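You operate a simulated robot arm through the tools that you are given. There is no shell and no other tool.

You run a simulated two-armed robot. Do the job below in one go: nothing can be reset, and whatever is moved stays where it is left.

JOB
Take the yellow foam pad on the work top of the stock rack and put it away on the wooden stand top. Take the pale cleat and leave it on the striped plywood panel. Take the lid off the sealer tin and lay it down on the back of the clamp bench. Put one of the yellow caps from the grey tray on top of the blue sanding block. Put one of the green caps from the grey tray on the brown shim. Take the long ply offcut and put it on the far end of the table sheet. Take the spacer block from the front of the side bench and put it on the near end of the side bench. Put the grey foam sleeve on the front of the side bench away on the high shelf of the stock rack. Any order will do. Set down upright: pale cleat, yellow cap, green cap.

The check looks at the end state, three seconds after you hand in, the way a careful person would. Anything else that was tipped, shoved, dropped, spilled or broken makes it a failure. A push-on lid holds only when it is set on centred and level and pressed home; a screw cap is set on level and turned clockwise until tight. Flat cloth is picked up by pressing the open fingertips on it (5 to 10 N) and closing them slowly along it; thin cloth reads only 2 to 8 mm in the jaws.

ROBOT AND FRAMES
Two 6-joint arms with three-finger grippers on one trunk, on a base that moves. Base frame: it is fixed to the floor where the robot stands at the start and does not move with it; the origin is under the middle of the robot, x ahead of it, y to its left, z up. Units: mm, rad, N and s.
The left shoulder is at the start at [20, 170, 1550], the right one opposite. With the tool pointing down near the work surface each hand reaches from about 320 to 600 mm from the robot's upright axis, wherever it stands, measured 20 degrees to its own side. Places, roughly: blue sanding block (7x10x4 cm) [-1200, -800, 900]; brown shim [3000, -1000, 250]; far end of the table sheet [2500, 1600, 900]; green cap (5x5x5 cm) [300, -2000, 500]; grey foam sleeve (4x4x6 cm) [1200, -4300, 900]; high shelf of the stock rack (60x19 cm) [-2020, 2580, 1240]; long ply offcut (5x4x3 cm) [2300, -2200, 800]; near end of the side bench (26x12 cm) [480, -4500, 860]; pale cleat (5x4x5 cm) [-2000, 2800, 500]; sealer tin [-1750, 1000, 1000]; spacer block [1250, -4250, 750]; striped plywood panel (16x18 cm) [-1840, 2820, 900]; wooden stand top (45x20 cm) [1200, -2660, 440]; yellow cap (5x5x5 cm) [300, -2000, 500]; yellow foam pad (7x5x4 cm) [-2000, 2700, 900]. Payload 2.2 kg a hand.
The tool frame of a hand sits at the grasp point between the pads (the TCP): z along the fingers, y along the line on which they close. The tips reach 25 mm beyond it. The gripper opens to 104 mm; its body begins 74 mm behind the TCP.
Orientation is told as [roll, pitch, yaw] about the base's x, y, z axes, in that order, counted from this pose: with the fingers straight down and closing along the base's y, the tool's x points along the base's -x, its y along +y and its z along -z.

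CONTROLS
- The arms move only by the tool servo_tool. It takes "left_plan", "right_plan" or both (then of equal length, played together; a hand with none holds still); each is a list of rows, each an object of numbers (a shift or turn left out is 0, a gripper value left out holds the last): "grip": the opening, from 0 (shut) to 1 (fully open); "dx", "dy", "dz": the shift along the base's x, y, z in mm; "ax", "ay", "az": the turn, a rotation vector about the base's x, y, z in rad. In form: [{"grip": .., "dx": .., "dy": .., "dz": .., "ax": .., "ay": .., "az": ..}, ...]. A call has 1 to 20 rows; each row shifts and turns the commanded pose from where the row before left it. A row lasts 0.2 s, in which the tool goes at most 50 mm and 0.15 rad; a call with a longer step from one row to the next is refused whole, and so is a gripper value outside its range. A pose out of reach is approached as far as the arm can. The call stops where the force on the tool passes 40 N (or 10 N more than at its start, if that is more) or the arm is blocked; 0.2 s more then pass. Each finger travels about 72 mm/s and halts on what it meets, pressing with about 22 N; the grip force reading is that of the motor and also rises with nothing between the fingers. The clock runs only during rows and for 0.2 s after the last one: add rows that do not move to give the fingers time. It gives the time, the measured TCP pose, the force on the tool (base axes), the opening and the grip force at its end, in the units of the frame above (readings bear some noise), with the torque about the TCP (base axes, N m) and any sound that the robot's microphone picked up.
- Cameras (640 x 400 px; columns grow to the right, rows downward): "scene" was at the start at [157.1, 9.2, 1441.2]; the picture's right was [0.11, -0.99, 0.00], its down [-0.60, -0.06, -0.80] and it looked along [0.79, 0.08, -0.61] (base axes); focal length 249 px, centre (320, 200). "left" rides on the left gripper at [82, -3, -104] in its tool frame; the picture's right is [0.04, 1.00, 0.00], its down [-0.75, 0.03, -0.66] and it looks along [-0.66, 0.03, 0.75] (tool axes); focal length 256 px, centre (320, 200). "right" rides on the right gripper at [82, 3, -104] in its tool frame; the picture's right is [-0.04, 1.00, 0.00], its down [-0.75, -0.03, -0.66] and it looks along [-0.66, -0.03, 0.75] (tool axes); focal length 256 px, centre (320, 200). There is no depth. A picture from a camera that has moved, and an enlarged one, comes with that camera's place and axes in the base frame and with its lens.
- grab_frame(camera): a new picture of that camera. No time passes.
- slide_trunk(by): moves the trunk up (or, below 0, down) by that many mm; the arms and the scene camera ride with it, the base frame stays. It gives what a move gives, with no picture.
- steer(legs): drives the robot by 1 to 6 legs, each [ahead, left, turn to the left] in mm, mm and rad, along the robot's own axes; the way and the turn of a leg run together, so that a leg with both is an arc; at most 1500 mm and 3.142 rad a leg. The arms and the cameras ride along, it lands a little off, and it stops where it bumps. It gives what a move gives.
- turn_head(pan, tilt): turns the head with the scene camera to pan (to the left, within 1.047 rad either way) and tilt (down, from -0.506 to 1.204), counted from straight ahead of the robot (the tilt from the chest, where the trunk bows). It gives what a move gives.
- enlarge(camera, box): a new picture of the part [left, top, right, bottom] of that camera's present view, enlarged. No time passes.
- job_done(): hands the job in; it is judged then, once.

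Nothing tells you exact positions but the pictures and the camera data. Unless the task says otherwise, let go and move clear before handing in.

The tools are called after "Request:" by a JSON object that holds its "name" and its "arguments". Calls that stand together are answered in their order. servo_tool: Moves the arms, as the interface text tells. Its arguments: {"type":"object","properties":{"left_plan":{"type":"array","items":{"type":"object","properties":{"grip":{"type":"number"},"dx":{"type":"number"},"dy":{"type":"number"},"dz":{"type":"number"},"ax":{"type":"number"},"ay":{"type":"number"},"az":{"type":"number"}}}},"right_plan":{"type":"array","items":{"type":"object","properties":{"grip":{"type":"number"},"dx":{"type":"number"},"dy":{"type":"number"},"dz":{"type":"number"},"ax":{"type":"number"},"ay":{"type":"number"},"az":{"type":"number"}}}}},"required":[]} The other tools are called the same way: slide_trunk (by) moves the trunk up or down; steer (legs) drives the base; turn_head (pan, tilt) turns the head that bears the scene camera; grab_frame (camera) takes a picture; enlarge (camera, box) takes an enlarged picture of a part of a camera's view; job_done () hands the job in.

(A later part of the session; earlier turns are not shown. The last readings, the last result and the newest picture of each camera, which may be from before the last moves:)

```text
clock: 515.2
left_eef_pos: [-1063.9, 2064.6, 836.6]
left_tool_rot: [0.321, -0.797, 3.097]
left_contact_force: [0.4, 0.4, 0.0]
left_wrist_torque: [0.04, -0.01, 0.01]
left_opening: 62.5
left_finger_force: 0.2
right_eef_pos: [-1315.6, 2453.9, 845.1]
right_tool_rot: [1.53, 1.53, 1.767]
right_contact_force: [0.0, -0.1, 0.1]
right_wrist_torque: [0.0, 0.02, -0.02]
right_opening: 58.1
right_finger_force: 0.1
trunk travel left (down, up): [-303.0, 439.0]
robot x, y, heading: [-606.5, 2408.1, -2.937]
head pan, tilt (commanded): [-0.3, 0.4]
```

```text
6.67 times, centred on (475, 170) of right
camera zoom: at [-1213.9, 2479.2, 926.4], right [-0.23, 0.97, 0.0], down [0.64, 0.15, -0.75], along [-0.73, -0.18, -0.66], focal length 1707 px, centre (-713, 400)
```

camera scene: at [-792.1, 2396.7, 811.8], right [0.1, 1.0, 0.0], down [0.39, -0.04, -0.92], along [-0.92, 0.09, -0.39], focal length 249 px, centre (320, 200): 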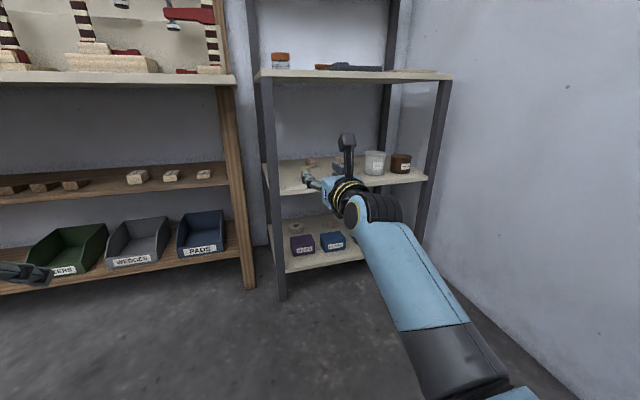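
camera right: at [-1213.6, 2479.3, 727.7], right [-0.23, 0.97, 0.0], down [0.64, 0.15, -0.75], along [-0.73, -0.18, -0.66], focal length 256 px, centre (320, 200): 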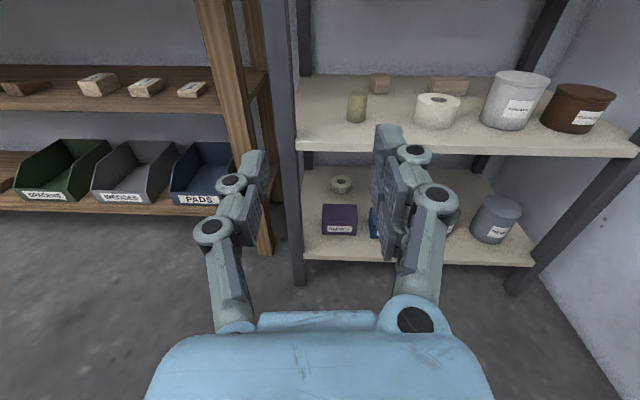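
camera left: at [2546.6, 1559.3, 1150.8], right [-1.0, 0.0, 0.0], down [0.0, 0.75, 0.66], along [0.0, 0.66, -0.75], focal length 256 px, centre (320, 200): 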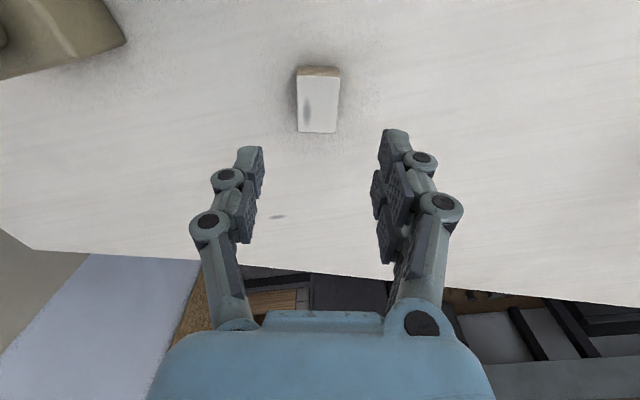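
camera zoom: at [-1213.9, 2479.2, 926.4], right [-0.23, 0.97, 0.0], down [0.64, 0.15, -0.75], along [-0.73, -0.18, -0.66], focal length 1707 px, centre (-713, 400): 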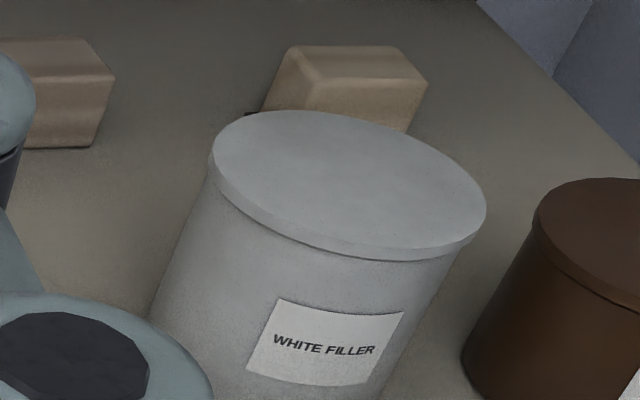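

The cleat sits directly behind the white filler can, so I'll reach over the cans with the tool pitched down. First I stow the left arm: straighten its tool and bring it close in.

Request:
{"name": "steer", "arguments": {"legs": [[-150, 0, 0]]}}

Request:
{"name": "servo_tool", "arguments": {"left_plan": [{"ax": 0.0266, "ay": -0.1302, "dz": -10}, {"ax": 0.0266, "ay": -0.1302, "dz": -10}, {"ax": 0.0266, "ay": -0.1302, "dz": -20}, {"ax": 0.0266, "ay": -0.1302, "dz": -30}, {"ax": 0.0266, "ay": -0.1302, "dz": -40}, {"ax": 0.0266, "ay": -0.1302, "dz": -40}, {"dz": -40}, {"dz": -40}, {"dz": -40}, {}]}}

```text
clock: 516.5
left_eef_pos: [-912.4, 2097.3, 835.4]
left_tool_rot: [0.32, -0.794, 3.097]
left_contact_force: [0.4, 0.0, -0.6]
left_wrist_torque: [-0.02, 0.02, 0.01]
left_opening: 62.3
left_finger_force: 0.1
right_eef_pos: [-1164.4, 2487.0, 846.3]
right_tool_rot: [1.581, 1.532, 1.816]
right_contact_force: [-0.1, -0.3, 0.1]
right_wrist_torque: [0.0, 0.0, 0.03]
right_opening: 58.3
right_finger_force: 0.0
trunk travel left (down, up): [-303.0, 439.0]
robot x, y, heading: [-459.7, 2437.7, -2.932]
head pan, tilt (commanded): [-0.3, 0.4]
```

```text
clock: 518.8
left_eef_pos: [-911.6, 2096.4, 566.1]
left_tool_rot: [0.146, -0.012, -3.109]
left_contact_force: [0.4, 0.5, 0.2]
left_wrist_torque: [0.0, 0.0, -0.01]
left_opening: 62.2
left_finger_force: 0.0
right_eef_pos: [-1165.9, 2486.8, 846.7]
right_tool_rot: [1.561, 1.532, 1.797]
right_contact_force: [0.1, -0.8, 0.1]
right_wrist_torque: [0.01, -0.02, -0.02]
right_opening: 58.3
right_finger_force: 0.1
trunk travel left (down, up): [-303.0, 439.0]
robot x, y, heading: [-461.9, 2439.6, -2.938]
head pan, tilt (commanded): [-0.3, 0.4]
```

Request:
{"name": "servo_tool", "arguments": {"left_plan": [{"ax": 0.146, "az": 0.0}, {"az": 0.14, "dz": -20}, {"dx": 35, "dy": 7, "dz": -30}, {"dx": 35, "dy": 7, "dz": -30}, {"dx": 35, "dy": 7, "dz": -20}, {"dx": 35, "dy": 7}, {"dx": 35, "dy": 7}, {"dx": 35, "dy": 7}, {}]}}

```text
clock: 520.8
left_eef_pos: [-701.4, 2137.9, 466.4]
left_tool_rot: [-0.001, -0.008, -2.967]
left_contact_force: [0.5, -0.2, 0.7]
left_wrist_torque: [0.0, 0.0, 0.01]
left_opening: 62.2
left_finger_force: 0.1
right_eef_pos: [-1166.7, 2486.2, 846.8]
right_tool_rot: [1.564, 1.53, 1.798]
right_contact_force: [0.0, -0.1, -0.4]
right_wrist_torque: [0.0, 0.02, 0.03]
right_opening: 58.1
right_finger_force: 0.1
trunk travel left (down, up): [-303.0, 439.0]
robot x, y, heading: [-459.9, 2440.6, -2.943]
head pan, tilt (commanded): [-0.3, 0.4]
```

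Request:
{"name": "servo_tool", "arguments": {"left_plan": [{"dx": 30, "dy": 6}, {"dx": 30, "dy": 6}, {"dx": 30, "dy": 6}, {"dz": -20}, {}]}}

Request:
{"name": "servo_tool", "arguments": {"right_plan": [{"ax": 0.0195, "ay": -0.0965}, {"ax": 0.0195, "ay": -0.0965}, {"grip": 0.75}, {}]}}

Request:
{"name": "grab_frame", "arguments": {"camera": "scene"}}

```text
clock: 522.0
left_eef_pos: [-613.3, 2156.5, 445.4]
left_tool_rot: [-0.002, -0.007, -2.969]
left_contact_force: [-0.5, 0.1, -0.4]
left_wrist_torque: [0.01, -0.04, -0.01]
left_opening: 62.6
left_finger_force: 0.1
right_eef_pos: [-1164.7, 2485.4, 845.1]
right_tool_rot: [1.563, 1.532, 1.8]
right_contact_force: [-1.2, 0.4, 0.2]
right_wrist_torque: [0.04, 0.0, 0.03]
right_opening: 58.2
right_finger_force: 0.1
trunk travel left (down, up): [-303.0, 439.0]
robot x, y, heading: [-459.2, 2436.1, -2.937]
head pan, tilt (commanded): [-0.3, 0.4]
```

```text
clock: 523.0
left_eef_pos: [-613.1, 2156.6, 445.3]
left_tool_rot: [-0.002, -0.005, -2.969]
left_contact_force: [-0.1, 0.1, 0.1]
left_wrist_torque: [0.03, 0.01, -0.03]
left_opening: 62.3
left_finger_force: 0.1
right_eef_pos: [-1165.0, 2484.9, 845.7]
right_tool_rot: [0.182, 1.37, 0.431]
right_contact_force: [0.0, -0.4, -0.4]
right_wrist_torque: [-0.01, 0.02, 0.0]
right_opening: 77.9
right_finger_force: 0.0
trunk travel left (down, up): [-303.0, 439.0]
robot x, y, heading: [-461.9, 2438.5, -2.94]
head pan, tilt (commanded): [-0.3, 0.4]
```

```text
taken
camera scene: at [-628.9, 2430.5, 1018.0], right [0.1, 1.0, 0.0], down [0.39, -0.04, -0.92], along [-0.92, 0.09, -0.39], focal length 249 px, centre (320, 200)
```

scene: 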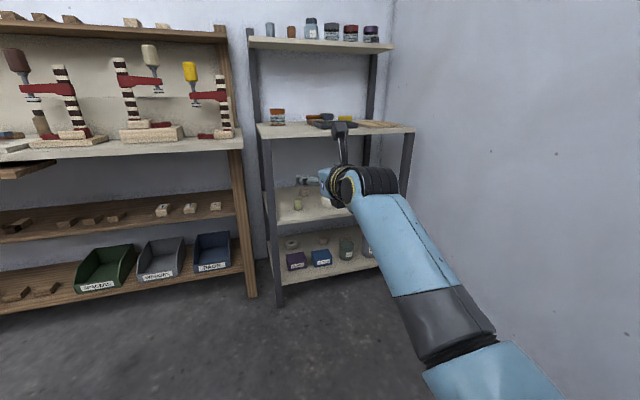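

Left arm is tucked in. I draw the right arm back a little and to the right, lower the trunk, and then drive up to the rack.

Request:
{"name": "servo_tool", "arguments": {"right_plan": [{"dx": 26, "dy": 24, "dz": -10}, {"dx": 26, "dy": 24, "dz": -15}, {"dx": 26, "dy": 24, "dz": -15}, {"dx": 25, "dy": 24, "dz": -10}, {}]}}

Request:
{"name": "slide_trunk", "arguments": {"by": -150}}

Request:
{"name": "steer", "arguments": {"legs": [[400, -110, 0]]}}

Request:
{"name": "grab_frame", "arguments": {"camera": "right"}}

Request:
{"name": "grab_frame", "arguments": {"camera": "scene"}}

```text
clock: 524.1
left_eef_pos: [-611.5, 2156.3, 445.3]
left_tool_rot: [-0.002, -0.006, -2.97]
left_contact_force: [-0.4, -0.6, -0.5]
left_wrist_torque: [0.08, -0.06, -0.04]
left_opening: 62.2
left_finger_force: 0.1
right_eef_pos: [-1054.7, 2546.2, 788.4]
right_tool_rot: [0.179, 1.373, 0.422]
right_contact_force: [0.9, -0.1, -0.6]
right_wrist_torque: [-0.01, 0.02, 0.01]
right_opening: 77.9
right_finger_force: 0.1
right hand out of reach, approached as far as the arm can: row 2, 3, 4
trunk travel left (down, up): [-303.0, 439.0]
robot x, y, heading: [-460.7, 2437.1, -2.936]
head pan, tilt (commanded): [-0.3, 0.4]
```

```text
clock: 525.9
left_eef_pos: [-612.6, 2155.0, 295.3]
left_tool_rot: [-0.001, -0.007, -2.969]
left_contact_force: [-0.1, 0.0, 0.6]
left_wrist_torque: [0.01, -0.01, 0.01]
left_opening: 62.5
left_finger_force: 0.1
right_eef_pos: [-1038.7, 2550.2, 562.3]
right_tool_rot: [0.084, 1.224, 0.331]
right_contact_force: [0.0, -0.3, 0.2]
right_wrist_torque: [-0.04, -0.03, 0.0]
right_opening: 78.1
right_finger_force: 0.0
trunk travel left (down, up): [-153.0, 589.0]
robot x, y, heading: [-455.5, 2438.0, -2.939]
head pan, tilt (commanded): [-0.3, 0.4]
```

```text
clock: 528.5
left_eef_pos: [-1030.1, 2182.3, 294.9]
left_tool_rot: [-0.002, -0.007, -2.973]
left_contact_force: [0.3, 0.1, 0.9]
left_wrist_torque: [0.03, -0.01, 0.02]
left_opening: 62.2
left_finger_force: 0.1
right_eef_pos: [-1455.6, 2576.9, 562.9]
right_tool_rot: [0.082, 1.221, 0.324]
right_contact_force: [0.4, -1.4, 0.1]
right_wrist_torque: [-0.01, -0.01, 0.0]
right_opening: 77.9
right_finger_force: 0.0
trunk travel left (down, up): [-153.0, 589.0]
robot x, y, heading: [-873.0, 2464.9, -2.943]
head pan, tilt (commanded): [-0.3, 0.4]
```

```text
taken
camera right: at [-1387.8, 2594.8, 673.3], right [-0.23, 0.97, -0.01], down [0.85, 0.2, -0.49], along [-0.47, -0.12, -0.87], focal length 256 px, centre (320, 200)
```

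right: 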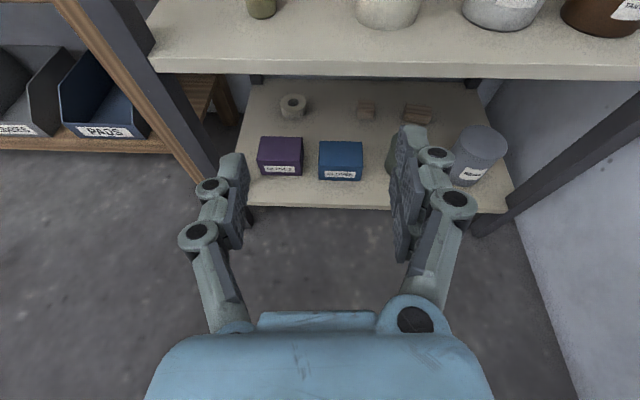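

```text
taken
camera scene: at [-1055.2, 2454.8, 862.8], right [0.1, 0.99, 0.0], down [0.39, -0.04, -0.92], along [-0.92, 0.09, -0.39], focal length 249 px, centre (320, 200)
```

scene: 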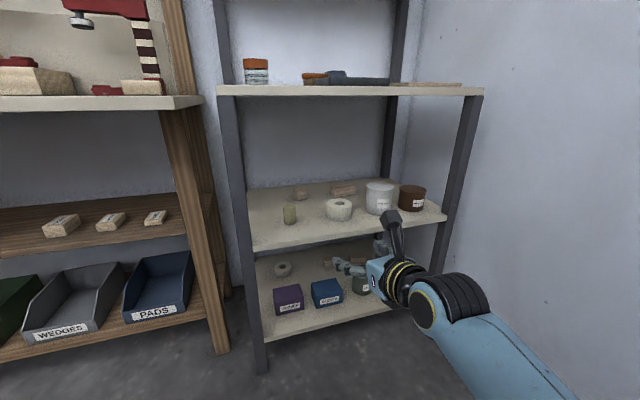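

The arm needs to be stretched further for this flat pose. I extend it to its comfortable reach before entering the rack.

Request:
{"name": "servo_tool", "arguments": {"right_plan": [{"dx": -26, "dy": -16}, {"dx": -26, "dy": -16}, {"dx": -26, "dy": -16}, {"dx": -26, "dy": -15}, {}]}}

Request:
{"name": "grab_frame", "arguments": {"camera": "right"}}

```text
clock: 529.7
left_eef_pos: [-1029.8, 2182.4, 294.8]
left_tool_rot: [-0.001, -0.006, -2.972]
left_contact_force: [0.1, -0.6, 0.5]
left_wrist_torque: [0.02, -0.01, 0.03]
left_opening: 62.2
left_finger_force: 0.1
right_eef_pos: [-1557.9, 2512.6, 562.6]
right_tool_rot: [0.081, 1.222, 0.326]
right_contact_force: [0.3, -0.2, -0.6]
right_wrist_torque: [-0.01, -0.04, -0.02]
right_opening: 78.1
right_finger_force: 0.1
trunk travel left (down, up): [-153.0, 589.0]
robot x, y, heading: [-874.0, 2463.4, -2.947]
head pan, tilt (commanded): [-0.3, 0.4]
```

```text
taken
camera right: at [-1490.9, 2530.4, 672.8], right [-0.23, 0.97, -0.01], down [0.85, 0.2, -0.49], along [-0.47, -0.12, -0.87], focal length 256 px, centre (320, 200)
```

right: 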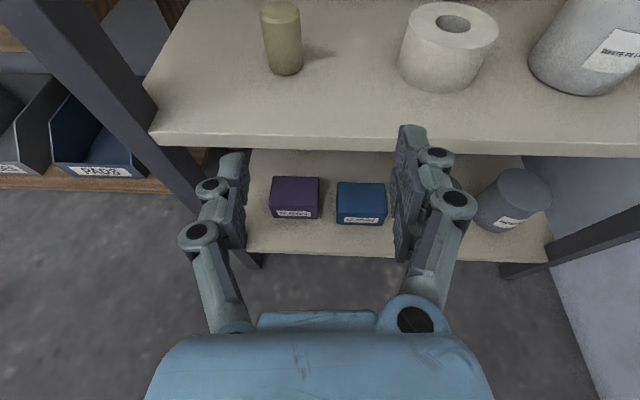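

The right-front post would foul my forearm in this stance, so I'll stand further left and swing the right arm outward. First I tuck the left hand closer in and back off a little to rearrange.

Request:
{"name": "steer", "arguments": {"legs": [[-150, 0, 0]]}}

Request:
{"name": "servo_tool", "arguments": {"left_plan": [{"dx": 15, "dy": 20}, {"dx": 15, "dy": 20}, {"dx": 15, "dy": 20}, {"dx": 15, "dy": 15}, {}]}}

Request:
{"name": "servo_tool", "arguments": {"right_plan": [{"dx": 0, "dy": 40, "dz": 12}, {"dx": 0, "dy": 40, "dz": 12}, {"dx": 0, "dy": 40, "dz": 12}, {"dx": 0, "dy": 40, "dz": 12}, {"dx": 0, "dy": 40, "dz": 12}, {"dx": 0, "dy": 30}, {}]}}

Request:
{"name": "grab_frame", "arguments": {"camera": "scene"}}

```text
clock: 531.0
left_eef_pos: [-879.5, 2213.0, 293.9]
left_tool_rot: [0.0, -0.008, -2.969]
left_contact_force: [-0.2, -0.1, 0.3]
left_wrist_torque: [0.04, 0.03, 0.0]
left_opening: 62.3
left_finger_force: 0.1
right_eef_pos: [-1410.2, 2542.3, 562.5]
right_tool_rot: [0.082, 1.222, 0.329]
right_contact_force: [0.6, 0.0, -0.1]
right_wrist_torque: [0.0, -0.01, 0.0]
right_opening: 78.1
right_finger_force: 0.1
trunk travel left (down, up): [-153.0, 589.0]
robot x, y, heading: [-727.1, 2494.0, -2.939]
head pan, tilt (commanded): [-0.3, 0.4]
```

```text
clock: 532.2
left_eef_pos: [-827.4, 2271.5, 295.5]
left_tool_rot: [0.02, -0.025, -2.992]
left_contact_force: [-0.2, -0.6, -0.3]
left_wrist_torque: [-0.02, 0.01, 0.04]
left_opening: 62.3
left_finger_force: 0.0
right_eef_pos: [-1410.0, 2541.8, 561.0]
right_tool_rot: [0.083, 1.222, 0.328]
right_contact_force: [0.5, 0.6, 0.2]
right_wrist_torque: [-0.01, -0.01, 0.02]
right_opening: 78.1
right_finger_force: 0.0
trunk travel left (down, up): [-153.0, 589.0]
robot x, y, heading: [-726.1, 2492.0, -2.939]
head pan, tilt (commanded): [-0.3, 0.4]
```

```text
clock: 533.9
left_eef_pos: [-822.5, 2273.1, 294.3]
left_tool_rot: [0.021, -0.017, -2.99]
left_contact_force: [0.0, 0.1, 0.4]
left_wrist_torque: [0.0, -0.01, -0.01]
left_opening: 62.3
left_finger_force: 0.1
right_eef_pos: [-1450.9, 2760.0, 571.1]
right_tool_rot: [0.082, 1.222, 0.327]
right_contact_force: [1.1, 1.1, 0.7]
right_wrist_torque: [0.0, -0.02, -0.01]
right_opening: 78.0
right_finger_force: 0.1
right hand out of reach, approached as far as the arm can: row 2, 3, 4, 5
trunk travel left (down, up): [-153.0, 589.0]
robot x, y, heading: [-725.7, 2493.9, -2.936]
head pan, tilt (commanded): [-0.3, 0.4]
```

```text
taken
camera scene: at [-906.7, 2484.9, 862.8], right [0.1, 1.0, 0.0], down [0.39, -0.04, -0.92], along [-0.92, 0.09, -0.39], focal length 249 px, centre (320, 200)
```

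scene: 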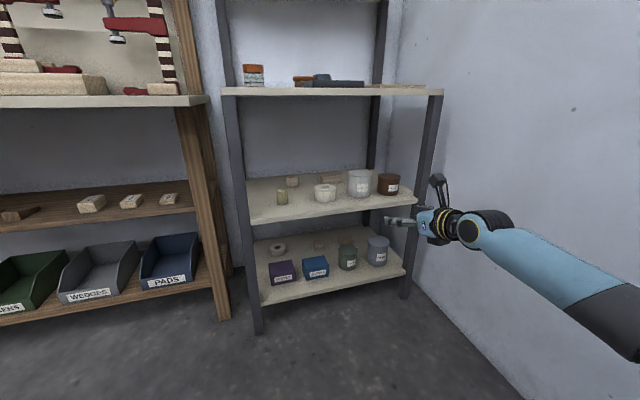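

Request:
{"name": "servo_tool", "arguments": {"right_plan": [{"dx": 25, "dy": 12}, {"dx": 25, "dy": 12}, {"dx": 20, "dy": 10}, {}]}}

Request:
{"name": "grab_frame", "arguments": {"camera": "right"}}

```text
clock: 534.9
left_eef_pos: [-822.0, 2272.6, 294.7]
left_tool_rot: [0.021, -0.016, -2.992]
left_contact_force: [0.1, -0.8, -0.3]
left_wrist_torque: [-0.01, -0.02, -0.03]
left_opening: 62.6
left_finger_force: 0.0
right_eef_pos: [-1403.8, 2802.1, 549.0]
right_tool_rot: [0.081, 1.226, 0.333]
right_contact_force: [0.8, 0.1, 0.3]
right_wrist_torque: [-0.01, -0.01, 0.02]
right_opening: 77.9
right_finger_force: 0.0
right hand out of reach, approached as far as the arm can: row 1, 2, 3
trunk travel left (down, up): [-153.0, 589.0]
robot x, y, heading: [-729.0, 2493.7, -2.937]
head pan, tilt (commanded): [-0.3, 0.4]
```

```text
taken
camera right: at [-1335.1, 2820.6, 659.5], right [-0.24, 0.97, -0.01], down [0.85, 0.21, -0.49], along [-0.47, -0.13, -0.87], focal length 256 px, centre (320, 200)
```

right: 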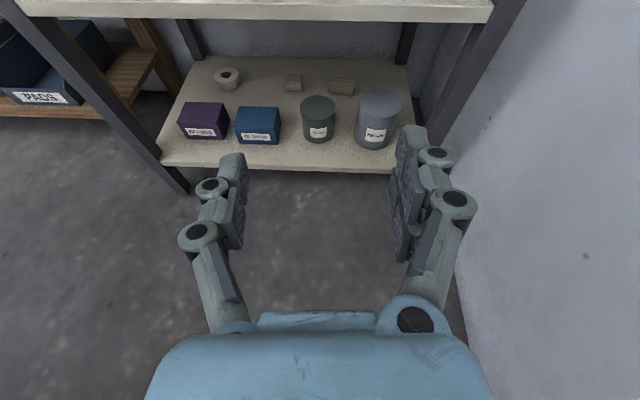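

Request:
{"name": "servo_tool", "arguments": {"right_plan": [{"dx": -32, "dy": -2, "dz": -37}, {"dx": -32, "dy": -2, "dz": -36}, {}]}}

Request:
{"name": "slide_trunk", "arguments": {"by": 90}}

```text
clock: 535.6
left_eef_pos: [-819.8, 2273.8, 294.7]
left_tool_rot: [0.019, -0.013, -2.991]
left_contact_force: [-0.3, -0.5, 0.0]
left_wrist_torque: [0.0, -0.01, -0.01]
left_opening: 62.6
left_finger_force: 0.1
right_eef_pos: [-1466.1, 2800.5, 475.4]
right_tool_rot: [0.079, 1.224, 0.326]
right_contact_force: [-0.2, 0.0, 0.2]
right_wrist_torque: [0.04, -0.04, -0.03]
right_opening: 78.0
right_finger_force: 0.0
trunk travel left (down, up): [-153.0, 589.0]
robot x, y, heading: [-726.5, 2495.1, -2.941]
head pan, tilt (commanded): [-0.3, 0.4]
```

```text
clock: 536.9
left_eef_pos: [-829.1, 2271.9, 384.2]
left_tool_rot: [0.023, -0.025, -2.991]
left_contact_force: [-0.3, 0.2, 1.0]
left_wrist_torque: [0.01, -0.02, 0.01]
left_opening: 62.6
left_finger_force: 0.1
right_eef_pos: [-1465.7, 2796.8, 565.0]
right_tool_rot: [0.08, 1.221, 0.326]
right_contact_force: [-0.3, -0.1, -0.4]
right_wrist_torque: [0.02, 0.02, 0.04]
right_opening: 78.0
right_finger_force: 0.1
trunk travel left (down, up): [-243.0, 499.0]
robot x, y, heading: [-726.6, 2495.5, -2.937]
head pan, tilt (commanded): [-0.3, 0.4]
```

Request:
{"name": "servo_tool", "arguments": {"right_plan": [{"dz": 20}, {"dz": 20}, {"dz": 20}, {}]}}

```text
clock: 537.9
left_eef_pos: [-826.2, 2272.9, 384.1]
left_tool_rot: [0.021, -0.02, -2.99]
left_contact_force: [0.4, 0.3, 0.7]
left_wrist_torque: [-0.03, 0.0, -0.02]
left_opening: 62.2
left_finger_force: 0.2
right_eef_pos: [-1466.7, 2795.1, 625.7]
right_tool_rot: [0.084, 1.221, 0.328]
right_contact_force: [0.3, 1.0, 0.8]
right_wrist_torque: [0.02, 0.01, -0.04]
right_opening: 78.0
right_finger_force: 0.1
trunk travel left (down, up): [-243.0, 499.0]
robot x, y, heading: [-727.1, 2492.5, -2.939]
head pan, tilt (commanded): [-0.3, 0.4]
```

Now the pose is good. I drive in carefully, first to just inside the shelf front.

Request:
{"name": "steer", "arguments": {"legs": [[280, -46, 0]]}}

Request:
{"name": "grab_frame", "arguments": {"camera": "right"}}

Request:
{"name": "grab_frame", "arguments": {"camera": "scene"}}

```text
clock: 539.9
left_eef_pos: [-1108.8, 2263.4, 384.5]
left_tool_rot: [0.022, -0.014, -2.994]
left_contact_force: [-1.2, -0.6, -0.1]
left_wrist_torque: [-0.02, -0.01, -0.02]
left_opening: 62.5
left_finger_force: 0.0
right_eef_pos: [-1751.5, 2787.5, 624.4]
right_tool_rot: [0.083, 1.221, 0.324]
right_contact_force: [0.5, 0.2, 0.6]
right_wrist_torque: [0.03, 0.02, 0.01]
right_opening: 78.1
right_finger_force: 0.1
trunk travel left (down, up): [-243.0, 499.0]
robot x, y, heading: [-1013.9, 2485.7, -2.945]
head pan, tilt (commanded): [-0.3, 0.4]
```

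```text
taken
camera right: at [-1682.7, 2804.3, 736.5], right [-0.23, 0.97, -0.01], down [0.85, 0.2, -0.49], along [-0.47, -0.12, -0.87], focal length 256 px, centre (320, 200)
```

right: 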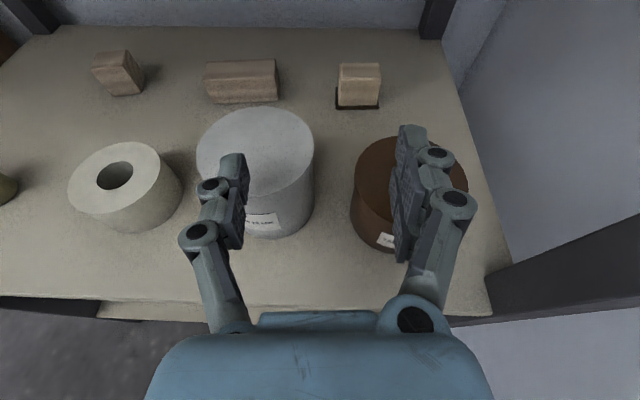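

```text
taken
camera scene: at [-1185.5, 2476.1, 955.7], right [0.1, 0.99, 0.0], down [0.39, -0.04, -0.92], along [-0.92, 0.09, -0.39], focal length 249 px, centre (320, 200)
```

scene: 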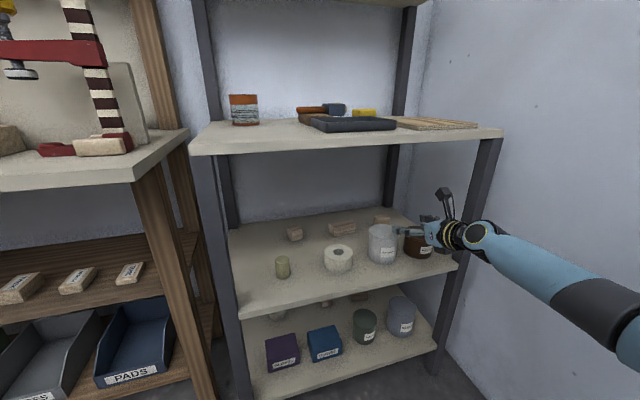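

The wrist camera now shows the cleat clearly at about [-1985,2783]. Before going deeper I check where my right forearm is relative to the rack's front post.

Request:
{"name": "turn_head", "arguments": {"pan": -1.0, "tilt": 0.5}}

Request:
{"name": "grab_frame", "arguments": {"camera": "scene"}}

```text
clock: 541.0
left_eef_pos: [-1107.9, 2261.4, 385.1]
left_tool_rot: [0.023, -0.016, -2.996]
left_contact_force: [0.6, -0.2, 1.1]
left_wrist_torque: [-0.01, -0.03, 0.01]
left_opening: 62.5
left_finger_force: 0.0
right_eef_pos: [-1750.1, 2786.3, 625.6]
right_tool_rot: [0.082, 1.222, 0.323]
right_contact_force: [-0.4, -0.6, 0.8]
right_wrist_torque: [0.0, 0.03, 0.02]
right_opening: 78.1
right_finger_force: 0.0
trunk travel left (down, up): [-243.0, 499.0]
robot x, y, heading: [-1013.4, 2484.2, -2.938]
head pan, tilt (commanded): [-1.0, 0.499]
```

```text
taken
camera scene: at [-1156.5, 2532.0, 946.7], right [0.72, 0.7, 0.0], down [0.33, -0.34, -0.88], along [-0.61, 0.63, -0.48], focal length 249 px, centre (320, 200)
```

scene: 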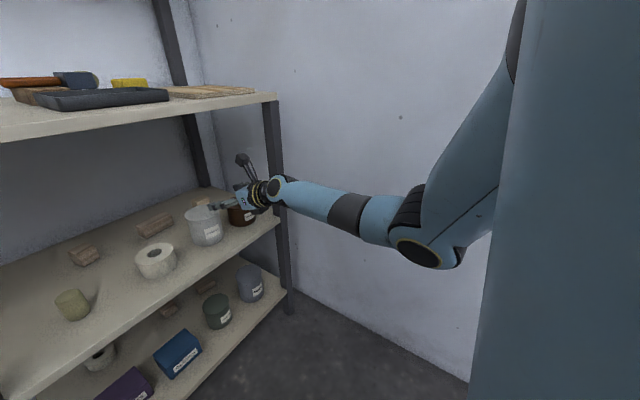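

The forearm would pass very close to the post. I back out, lower the trunk a bit and swing the hand further out to the right so the arm comes in straighter from the left.

Request:
{"name": "steer", "arguments": {"legs": [[-200, 0, 0]]}}

Request:
{"name": "slide_trunk", "arguments": {"by": -90}}

Request:
{"name": "servo_tool", "arguments": {"right_plan": [{"dx": -8, "dy": 14, "dz": 18}, {"dx": -8, "dy": 14, "dz": 18}, {"dx": -8, "dy": 14, "dz": 18}, {"dx": -8, "dy": 13, "dz": 18}, {"dx": -8, "dy": 13, "dz": 18}, {}]}}

Request:
{"name": "grab_frame", "arguments": {"camera": "scene"}}

```text
clock: 542.5
left_eef_pos: [-914.9, 2300.3, 384.2]
left_tool_rot: [0.024, -0.015, -2.996]
left_contact_force: [0.3, 0.4, -0.1]
left_wrist_torque: [0.02, -0.01, -0.03]
left_opening: 62.4
left_finger_force: 0.2
right_eef_pos: [-1557.4, 2824.6, 625.3]
right_tool_rot: [0.082, 1.224, 0.326]
right_contact_force: [-1.0, -0.2, 0.2]
right_wrist_torque: [0.02, 0.02, -0.04]
right_opening: 78.1
right_finger_force: 0.1
trunk travel left (down, up): [-243.0, 499.0]
robot x, y, heading: [-821.1, 2522.1, -2.946]
head pan, tilt (commanded): [-1.0, 0.499]
```

```text
clock: 543.8
left_eef_pos: [-913.6, 2299.4, 294.2]
left_tool_rot: [0.024, -0.014, -2.998]
left_contact_force: [-0.5, -0.6, -1.1]
left_wrist_torque: [0.04, 0.01, 0.01]
left_opening: 62.4
left_finger_force: 0.1
right_eef_pos: [-1557.7, 2824.1, 535.5]
right_tool_rot: [0.082, 1.222, 0.326]
right_contact_force: [-0.1, -0.1, 0.8]
right_wrist_torque: [-0.01, 0.01, -0.02]
right_opening: 77.8
right_finger_force: 0.1
trunk travel left (down, up): [-153.0, 589.0]
robot x, y, heading: [-820.9, 2520.3, -2.94]
head pan, tilt (commanded): [-1.0, 0.499]
```

```text
clock: 545.2
left_eef_pos: [-914.6, 2300.1, 294.6]
left_tool_rot: [0.025, -0.017, -2.996]
left_contact_force: [0.1, -0.5, -0.1]
left_wrist_torque: [-0.04, -0.01, 0.01]
left_opening: 62.2
left_finger_force: 0.1
right_eef_pos: [-1597.5, 2895.0, 625.4]
right_tool_rot: [0.082, 1.222, 0.327]
right_contact_force: [0.1, 0.0, 0.3]
right_wrist_torque: [-0.02, 0.0, -0.01]
right_opening: 78.0
right_finger_force: 0.0
trunk travel left (down, up): [-153.0, 589.0]
robot x, y, heading: [-817.7, 2524.8, -2.943]
head pan, tilt (commanded): [-1.0, 0.499]
```

```text
taken
camera scene: at [-970.0, 2569.6, 853.6], right [0.72, 0.7, 0.0], down [0.33, -0.34, -0.88], along [-0.61, 0.63, -0.48], focal length 249 px, centre (320, 200)
```

scene: 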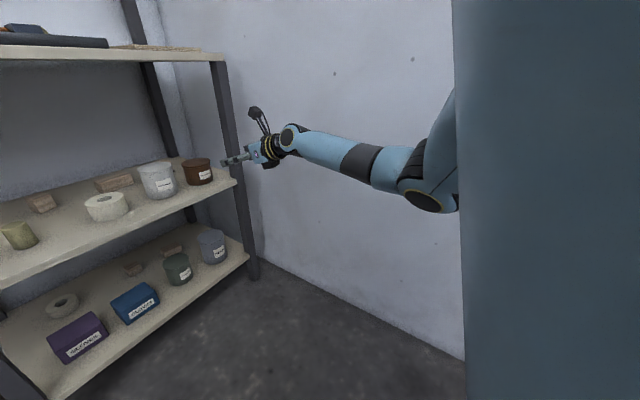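

I go in along a line further left of the post, then shift right once the hand is past it.

Request:
{"name": "steer", "arguments": {"legs": [[0, 84, 0], [250, 0, 0]]}}

Request:
{"name": "grab_frame", "arguments": {"camera": "scene"}}

Request:
{"name": "grab_frame", "arguments": {"camera": "right"}}

```text
clock: 547.7
left_eef_pos: [-1142.2, 2166.6, 293.6]
left_tool_rot: [0.027, -0.015, -2.995]
left_contact_force: [0.2, 0.3, -0.7]
left_wrist_torque: [0.02, 0.01, -0.01]
left_opening: 62.3
left_finger_force: 0.0
right_eef_pos: [-1825.1, 2760.4, 624.6]
right_tool_rot: [0.081, 1.223, 0.327]
right_contact_force: [-0.2, 0.2, 0.6]
right_wrist_torque: [-0.03, 0.01, 0.0]
right_opening: 77.8
right_finger_force: 0.0
trunk travel left (down, up): [-153.0, 589.0]
robot x, y, heading: [-1045.5, 2387.2, -2.94]
head pan, tilt (commanded): [-1.0, 0.499]
```

```text
taken
camera scene: at [-1198.4, 2436.2, 853.6], right [0.72, 0.7, 0.0], down [0.33, -0.34, -0.88], along [-0.61, 0.63, -0.48], focal length 249 px, centre (320, 200)
```

scene: 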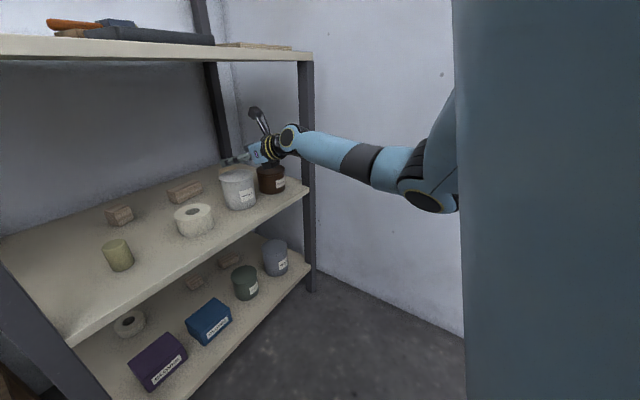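

```text
taken
camera right: at [-1757.4, 2777.8, 736.1], right [-0.23, 0.97, -0.01], down [0.85, 0.2, -0.49], along [-0.47, -0.12, -0.87], focal length 256 px, centre (320, 200)
```

right: 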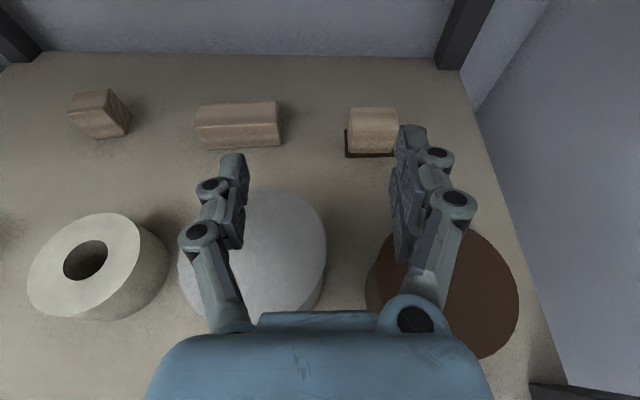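

Request:
{"name": "steer", "arguments": {"legs": [[140, 0, 0], [0, -54, 0]]}}

Request:
{"name": "grab_frame", "arguments": {"camera": "right"}}

Request:
{"name": "grab_frame", "arguments": {"camera": "scene"}}

```text
clock: 549.6
left_eef_pos: [-1291.5, 2192.4, 294.8]
left_tool_rot: [0.027, -0.012, -2.995]
left_contact_force: [0.2, 0.2, 0.2]
left_wrist_torque: [0.0, 0.02, 0.01]
left_opening: 62.4
left_finger_force: 0.0
right_eef_pos: [-1974.5, 2784.7, 624.5]
right_tool_rot: [0.082, 1.223, 0.328]
right_contact_force: [0.3, 0.6, -1.1]
right_wrist_torque: [0.01, -0.02, 0.0]
right_opening: 78.1
right_finger_force: 0.1
trunk travel left (down, up): [-153.0, 589.0]
robot x, y, heading: [-1193.1, 2413.3, -2.935]
head pan, tilt (commanded): [-1.0, 0.499]
```

```text
taken
camera right: at [-1907.1, 2802.9, 735.9], right [-0.23, 0.97, -0.01], down [0.85, 0.2, -0.49], along [-0.47, -0.12, -0.87], focal length 256 px, centre (320, 200)
```

right: 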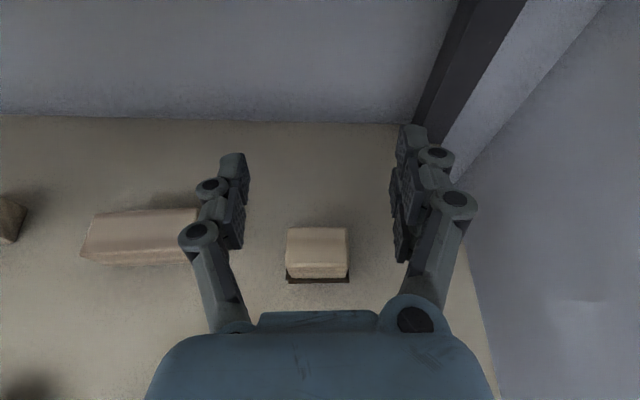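

```text
taken
camera scene: at [-1347.6, 2462.2, 853.6], right [0.72, 0.7, 0.0], down [0.33, -0.34, -0.88], along [-0.61, 0.63, -0.48], focal length 249 px, centre (320, 200)
```

scene: 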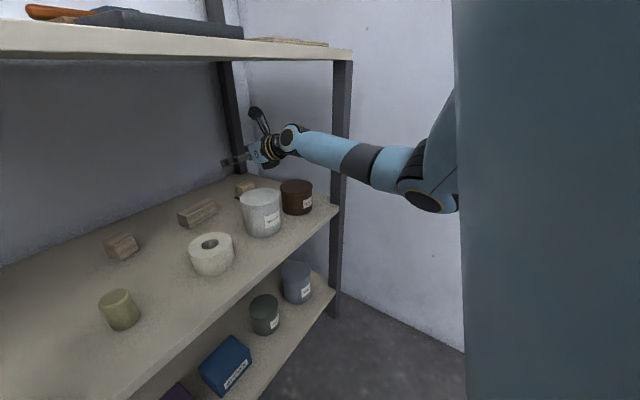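

The hand hangs right above the cleat. I pitch the tool down while lowering in stages, keeping clear of the cans.

Request:
{"name": "servo_tool", "arguments": {"right_plan": [{"ax": 0.0148, "ay": -0.0657, "dz": -10}, {"ax": 0.0148, "ay": -0.0657, "dz": -9}, {"ax": 0.0148, "ay": -0.0657, "dz": -10}, {"ax": 0.0148, "ay": -0.0657, "dz": -10}, {}]}}

Request:
{"name": "grab_frame", "arguments": {"camera": "right"}}

Request:
{"name": "grab_frame", "arguments": {"camera": "scene"}}

```text
clock: 550.8
left_eef_pos: [-1291.3, 2192.4, 294.7]
left_tool_rot: [0.024, -0.015, -2.994]
left_contact_force: [-0.7, 0.2, -0.2]
left_wrist_torque: [0.0, 0.0, -0.01]
left_opening: 62.2
left_finger_force: 0.1
right_eef_pos: [-1976.1, 2784.9, 585.5]
right_tool_rot: [0.033, 0.953, 0.287]
right_contact_force: [0.1, 1.1, 0.8]
right_wrist_torque: [0.01, 0.01, -0.01]
right_opening: 77.8
right_finger_force: 0.1
trunk travel left (down, up): [-153.0, 589.0]
robot x, y, heading: [-1197.7, 2418.2, -2.934]
head pan, tilt (commanded): [-1.0, 0.499]
```

```text
taken
camera right: at [-1939.5, 2795.4, 710.8], right [-0.23, 0.97, -0.01], down [0.95, 0.22, -0.24], along [-0.23, -0.07, -0.97], focal length 256 px, centre (320, 200)
```

right: 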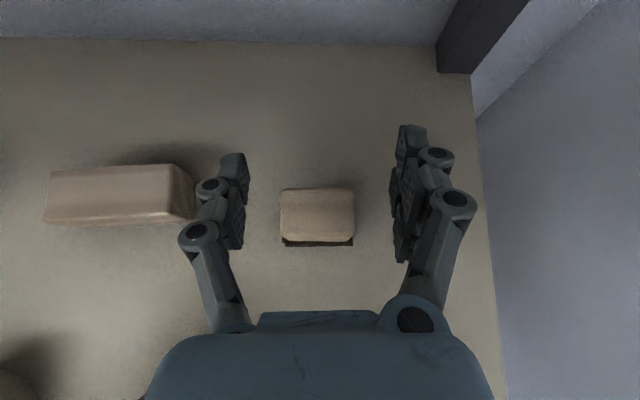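

```text
taken
camera scene: at [-1347.5, 2462.1, 853.6], right [0.72, 0.7, 0.0], down [0.33, -0.34, -0.88], along [-0.61, 0.63, -0.48], focal length 249 px, centre (320, 200)
```

scene: 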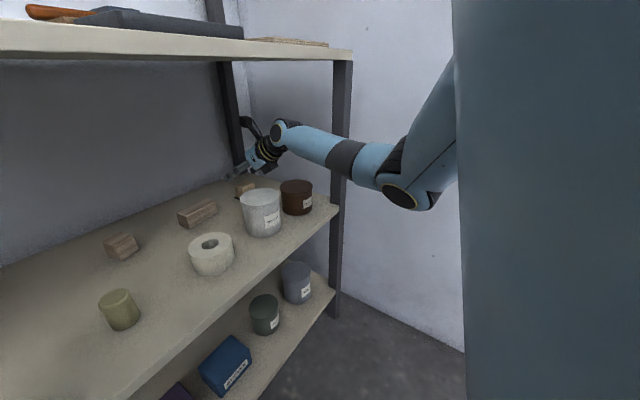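

Request:
{"name": "servo_tool", "arguments": {"right_plan": [{"ax": 0.0148, "ay": -0.0657, "dz": -11, "dx": 2}, {"ax": 0.0148, "ay": -0.0657, "dz": -11, "dx": 2}, {"ax": 0.0148, "ay": -0.0657, "dz": -9}, {"ax": 0.0148, "ay": -0.0657, "dz": -8}, {}]}}

Request:
{"name": "grab_frame", "arguments": {"camera": "right"}}

Request:
{"name": "enlarge", "arguments": {"camera": "scene", "box": [180, 90, 420, 270]}}

```text
clock: 552.0
left_eef_pos: [-1291.4, 2192.1, 293.0]
left_tool_rot: [0.025, -0.014, -2.995]
left_contact_force: [-0.5, -0.4, 0.3]
left_wrist_torque: [-0.02, 0.02, 0.04]
left_opening: 62.5
left_finger_force: 0.1
right_eef_pos: [-1971.3, 2785.4, 545.9]
right_tool_rot: [0.013, 0.685, 0.268]
right_contact_force: [0.0, 0.4, -0.2]
right_wrist_torque: [-0.02, 0.0, 0.0]
right_opening: 78.1
right_finger_force: 0.1
trunk travel left (down, up): [-153.0, 589.0]
robot x, y, heading: [-1196.6, 2416.0, -2.942]
head pan, tilt (commanded): [-1.0, 0.499]
```

```text
taken
camera right: at [-1968.9, 2787.9, 676.7], right [-0.23, 0.97, -0.02], down [0.97, 0.23, 0.03], along [0.03, -0.01, -1.0], focal length 256 px, centre (320, 200)
```

right: 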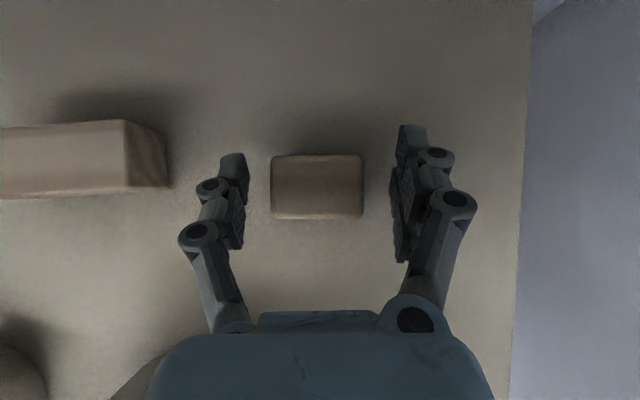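

```text
2.22 times, centred on (300, 180) of scene
camera zoom: at [-1347.6, 2462.1, 853.6], right [0.72, 0.7, 0.0], down [0.33, -0.34, -0.88], along [-0.61, 0.63, -0.48], focal length 553 px, centre (364, 244)
```

zoom: 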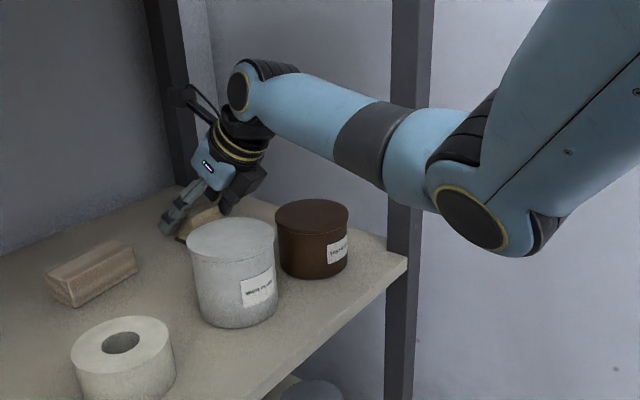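

Request:
{"name": "servo_tool", "arguments": {"right_plan": [{"dz": -7}, {"dz": -7}, {}, {"grip": 0.6}, {"grip": 0.5}, {"grip": 0.4}, {"grip": 0.3}, {"grip": 0.3}]}}

Request:
{"name": "grab_frame", "arguments": {"camera": "right"}}

```text
clock: 553.8
left_eef_pos: [-1292.1, 2191.9, 293.8]
left_tool_rot: [0.024, -0.016, -2.996]
left_contact_force: [0.6, 0.1, 0.1]
left_wrist_torque: [0.0, 0.0, 0.0]
left_opening: 62.5
left_finger_force: 0.0
right_eef_pos: [-1969.7, 2786.9, 533.3]
right_tool_rot: [0.012, 0.687, 0.268]
right_contact_force: [-1.3, 1.9, 4.0]
right_wrist_torque: [0.06, 0.01, 0.02]
right_opening: 48.7
right_finger_force: 22.2
trunk travel left (down, up): [-153.0, 589.0]
robot x, y, heading: [-1193.8, 2414.3, -2.94]
head pan, tilt (commanded): [-1.0, 0.499]
```

```text
taken
camera right: at [-1968.6, 2788.4, 664.6], right [-0.23, 0.97, -0.02], down [0.97, 0.23, 0.03], along [0.03, -0.01, -1.0], focal length 256 px, centre (320, 200)
```

right: 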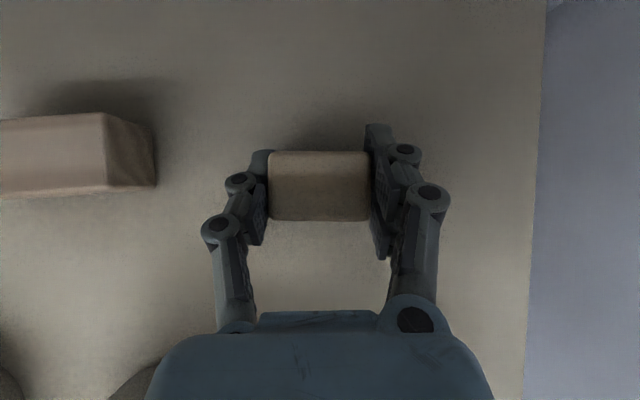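

The cleat is gripped (48.7 mm). I reverse the motion: lift while levelling the tool, staying under the shelf above.

Request:
{"name": "servo_tool", "arguments": {"right_plan": [{"dz": 6}, {"dz": 8}, {"ax": -0.0148, "ay": 0.0657, "dz": 11}, {"ax": -0.0148, "ay": 0.0657, "dz": 11}, {"ax": -0.0148, "ay": 0.0657, "dz": 11}, {"ax": -0.0148, "ay": 0.0657, "dz": 11}, {"ax": -0.0148, "ay": 0.0657, "dz": 11}, {"ax": -0.0148, "ay": 0.0657, "dz": 11}, {"ax": -0.0148, "ay": 0.0657, "dz": 11}, {"ax": -0.0148, "ay": 0.0657, "dz": 11}, {}]}}

Request:
{"name": "grab_frame", "arguments": {"camera": "right"}}

Request:
{"name": "enlarge", "arguments": {"camera": "scene", "box": [180, 90, 420, 270]}}

```text
clock: 556.2
left_eef_pos: [-1291.0, 2192.5, 293.0]
left_tool_rot: [0.025, -0.014, -2.995]
left_contact_force: [0.1, 0.6, -0.3]
left_wrist_torque: [-0.01, -0.03, 0.0]
left_opening: 62.3
left_finger_force: 0.0
right_eef_pos: [-1972.1, 2784.9, 634.8]
right_tool_rot: [0.084, 1.224, 0.329]
right_contact_force: [0.3, -0.2, -0.3]
right_wrist_torque: [0.0, 0.02, 0.02]
right_opening: 48.5
right_finger_force: 21.6
trunk travel left (down, up): [-153.0, 589.0]
robot x, y, heading: [-1197.9, 2416.7, -2.939]
head pan, tilt (commanded): [-1.0, 0.499]
```

```text
taken
camera right: at [-1903.8, 2802.3, 746.6], right [-0.23, 0.97, -0.01], down [0.85, 0.2, -0.49], along [-0.47, -0.12, -0.87], focal length 256 px, centre (320, 200)
```

right: 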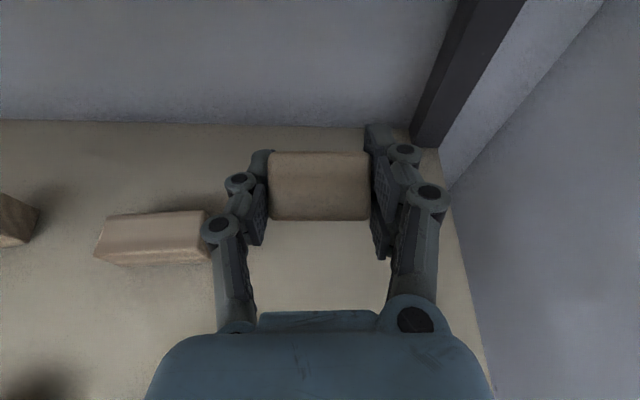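

```text
2.22 times, centred on (300, 180) of scene
camera zoom: at [-1347.5, 2462.2, 853.6], right [0.72, 0.7, 0.0], down [0.33, -0.34, -0.88], along [-0.61, 0.63, -0.48], focal length 553 px, centre (364, 244)
```

zoom: 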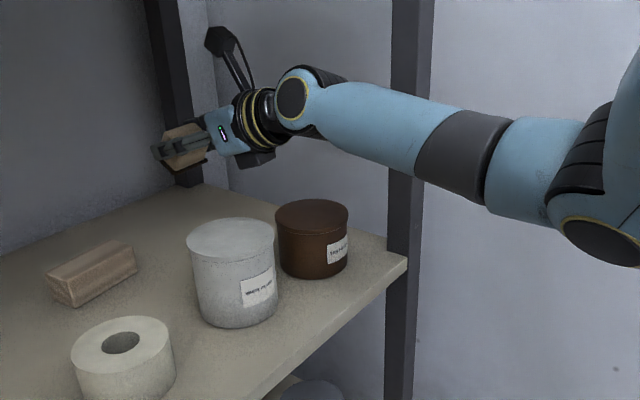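

Request:
{"name": "servo_tool", "arguments": {"right_plan": [{"dz": 12}, {}]}}

Request:
{"name": "steer", "arguments": {"legs": [[0, 54, 0], [-400, 0, 0]]}}

Request:
{"name": "grab_frame", "arguments": {"camera": "scene"}}

Request:
{"name": "slide_trunk", "arguments": {"by": 400}}

Request:
{"name": "turn_head", "arguments": {"pan": -0.3, "tilt": 0.6}}

Request:
{"name": "grab_frame", "arguments": {"camera": "scene"}}

Request:
{"name": "grab_frame", "arguments": {"camera": "right"}}

```text
clock: 556.8
left_eef_pos: [-1290.9, 2192.3, 294.0]
left_tool_rot: [0.026, -0.014, -2.995]
left_contact_force: [1.7, -0.1, 0.3]
left_wrist_torque: [0.0, 0.04, 0.03]
left_opening: 62.5
left_finger_force: 0.0
right_eef_pos: [-1972.0, 2784.9, 647.3]
right_tool_rot: [0.081, 1.223, 0.329]
right_contact_force: [0.1, 0.0, 0.5]
right_wrist_torque: [0.0, 0.0, 0.04]
right_opening: 48.6
right_finger_force: 22.2
trunk travel left (down, up): [-153.0, 589.0]
robot x, y, heading: [-1193.9, 2417.9, -2.943]
head pan, tilt (commanded): [-1.0, 0.499]
```

```text
clock: 559.8
left_eef_pos: [-886.8, 2220.6, 292.9]
left_tool_rot: [0.027, -0.014, -2.996]
left_contact_force: [-0.7, 0.5, 0.3]
left_wrist_torque: [-0.01, 0.0, 0.01]
left_opening: 62.6
left_finger_force: 0.1
right_eef_pos: [-1568.0, 2815.4, 647.1]
right_tool_rot: [0.082, 1.222, 0.326]
right_contact_force: [-0.5, 0.4, 0.6]
right_wrist_torque: [0.02, 0.0, 0.02]
right_opening: 48.5
right_finger_force: 21.8
trunk travel left (down, up): [-153.0, 589.0]
robot x, y, heading: [-793.2, 2444.1, -2.94]
head pan, tilt (commanded): [-1.0, 0.499]
```

```text
taken
camera scene: at [-943.6, 2491.1, 853.6], right [0.72, 0.7, 0.0], down [0.33, -0.34, -0.88], along [-0.61, 0.63, -0.48], focal length 249 px, centre (320, 200)
```

scene: 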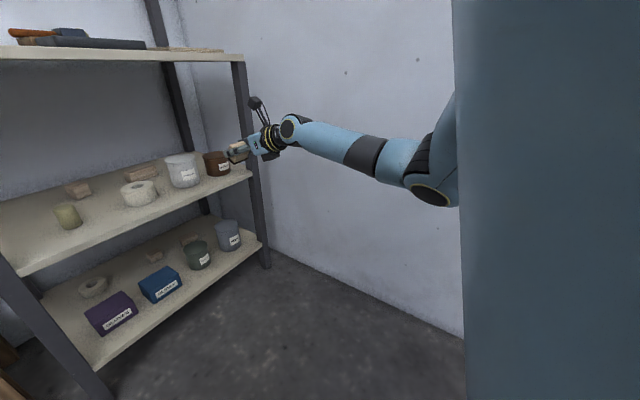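

```text
clock: 563.6
left_eef_pos: [-887.6, 2221.6, 693.9]
left_tool_rot: [0.027, -0.013, -2.996]
left_contact_force: [-0.3, 0.1, -0.6]
left_wrist_torque: [-0.03, 0.0, 0.03]
left_opening: 62.4
left_finger_force: 0.1
right_eef_pos: [-1567.4, 2814.1, 1047.2]
right_tool_rot: [0.08, 1.221, 0.327]
right_contact_force: [0.0, -0.6, 0.3]
right_wrist_torque: [0.0, -0.02, 0.02]
right_opening: 48.6
right_finger_force: 22.2
trunk travel left (down, up): [-553.0, 189.0]
robot x, y, heading: [-793.6, 2441.6, -2.944]
head pan, tilt (commanded): [-1.0, 0.499]
```

```text
clock: 564.7
left_eef_pos: [-887.0, 2221.0, 694.5]
left_tool_rot: [0.025, -0.014, -2.995]
left_contact_force: [-0.3, 0.2, -0.1]
left_wrist_torque: [0.02, 0.02, 0.01]
left_opening: 62.2
left_finger_force: 0.0
right_eef_pos: [-1567.7, 2815.1, 1047.1]
right_tool_rot: [0.082, 1.222, 0.327]
right_contact_force: [0.9, -0.1, -0.9]
right_wrist_torque: [0.01, 0.03, -0.02]
right_opening: 48.5
right_finger_force: 22.5
trunk travel left (down, up): [-553.0, 189.0]
robot x, y, heading: [-796.2, 2441.9, -2.939]
head pan, tilt (commanded): [-0.3, 0.6]
```

```text
taken
camera scene: at [-949.4, 2438.6, 1256.1], right [0.1, 0.99, 0.0], down [0.56, -0.06, -0.82], along [-0.82, 0.08, -0.57], focal length 249 px, centre (320, 200)
```

scene: 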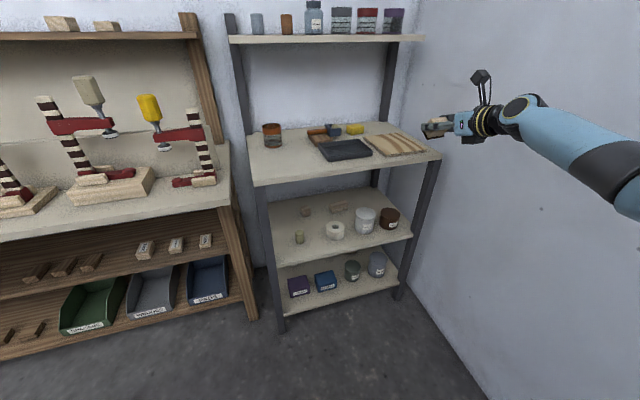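

```text
taken
camera right: at [-1500.0, 2832.7, 1158.8], right [-0.23, 0.97, -0.01], down [0.85, 0.2, -0.49], along [-0.47, -0.12, -0.87], focal length 256 px, centre (320, 200)
```

right: 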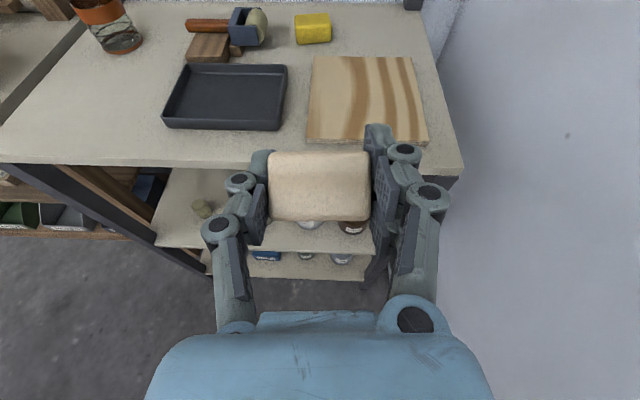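

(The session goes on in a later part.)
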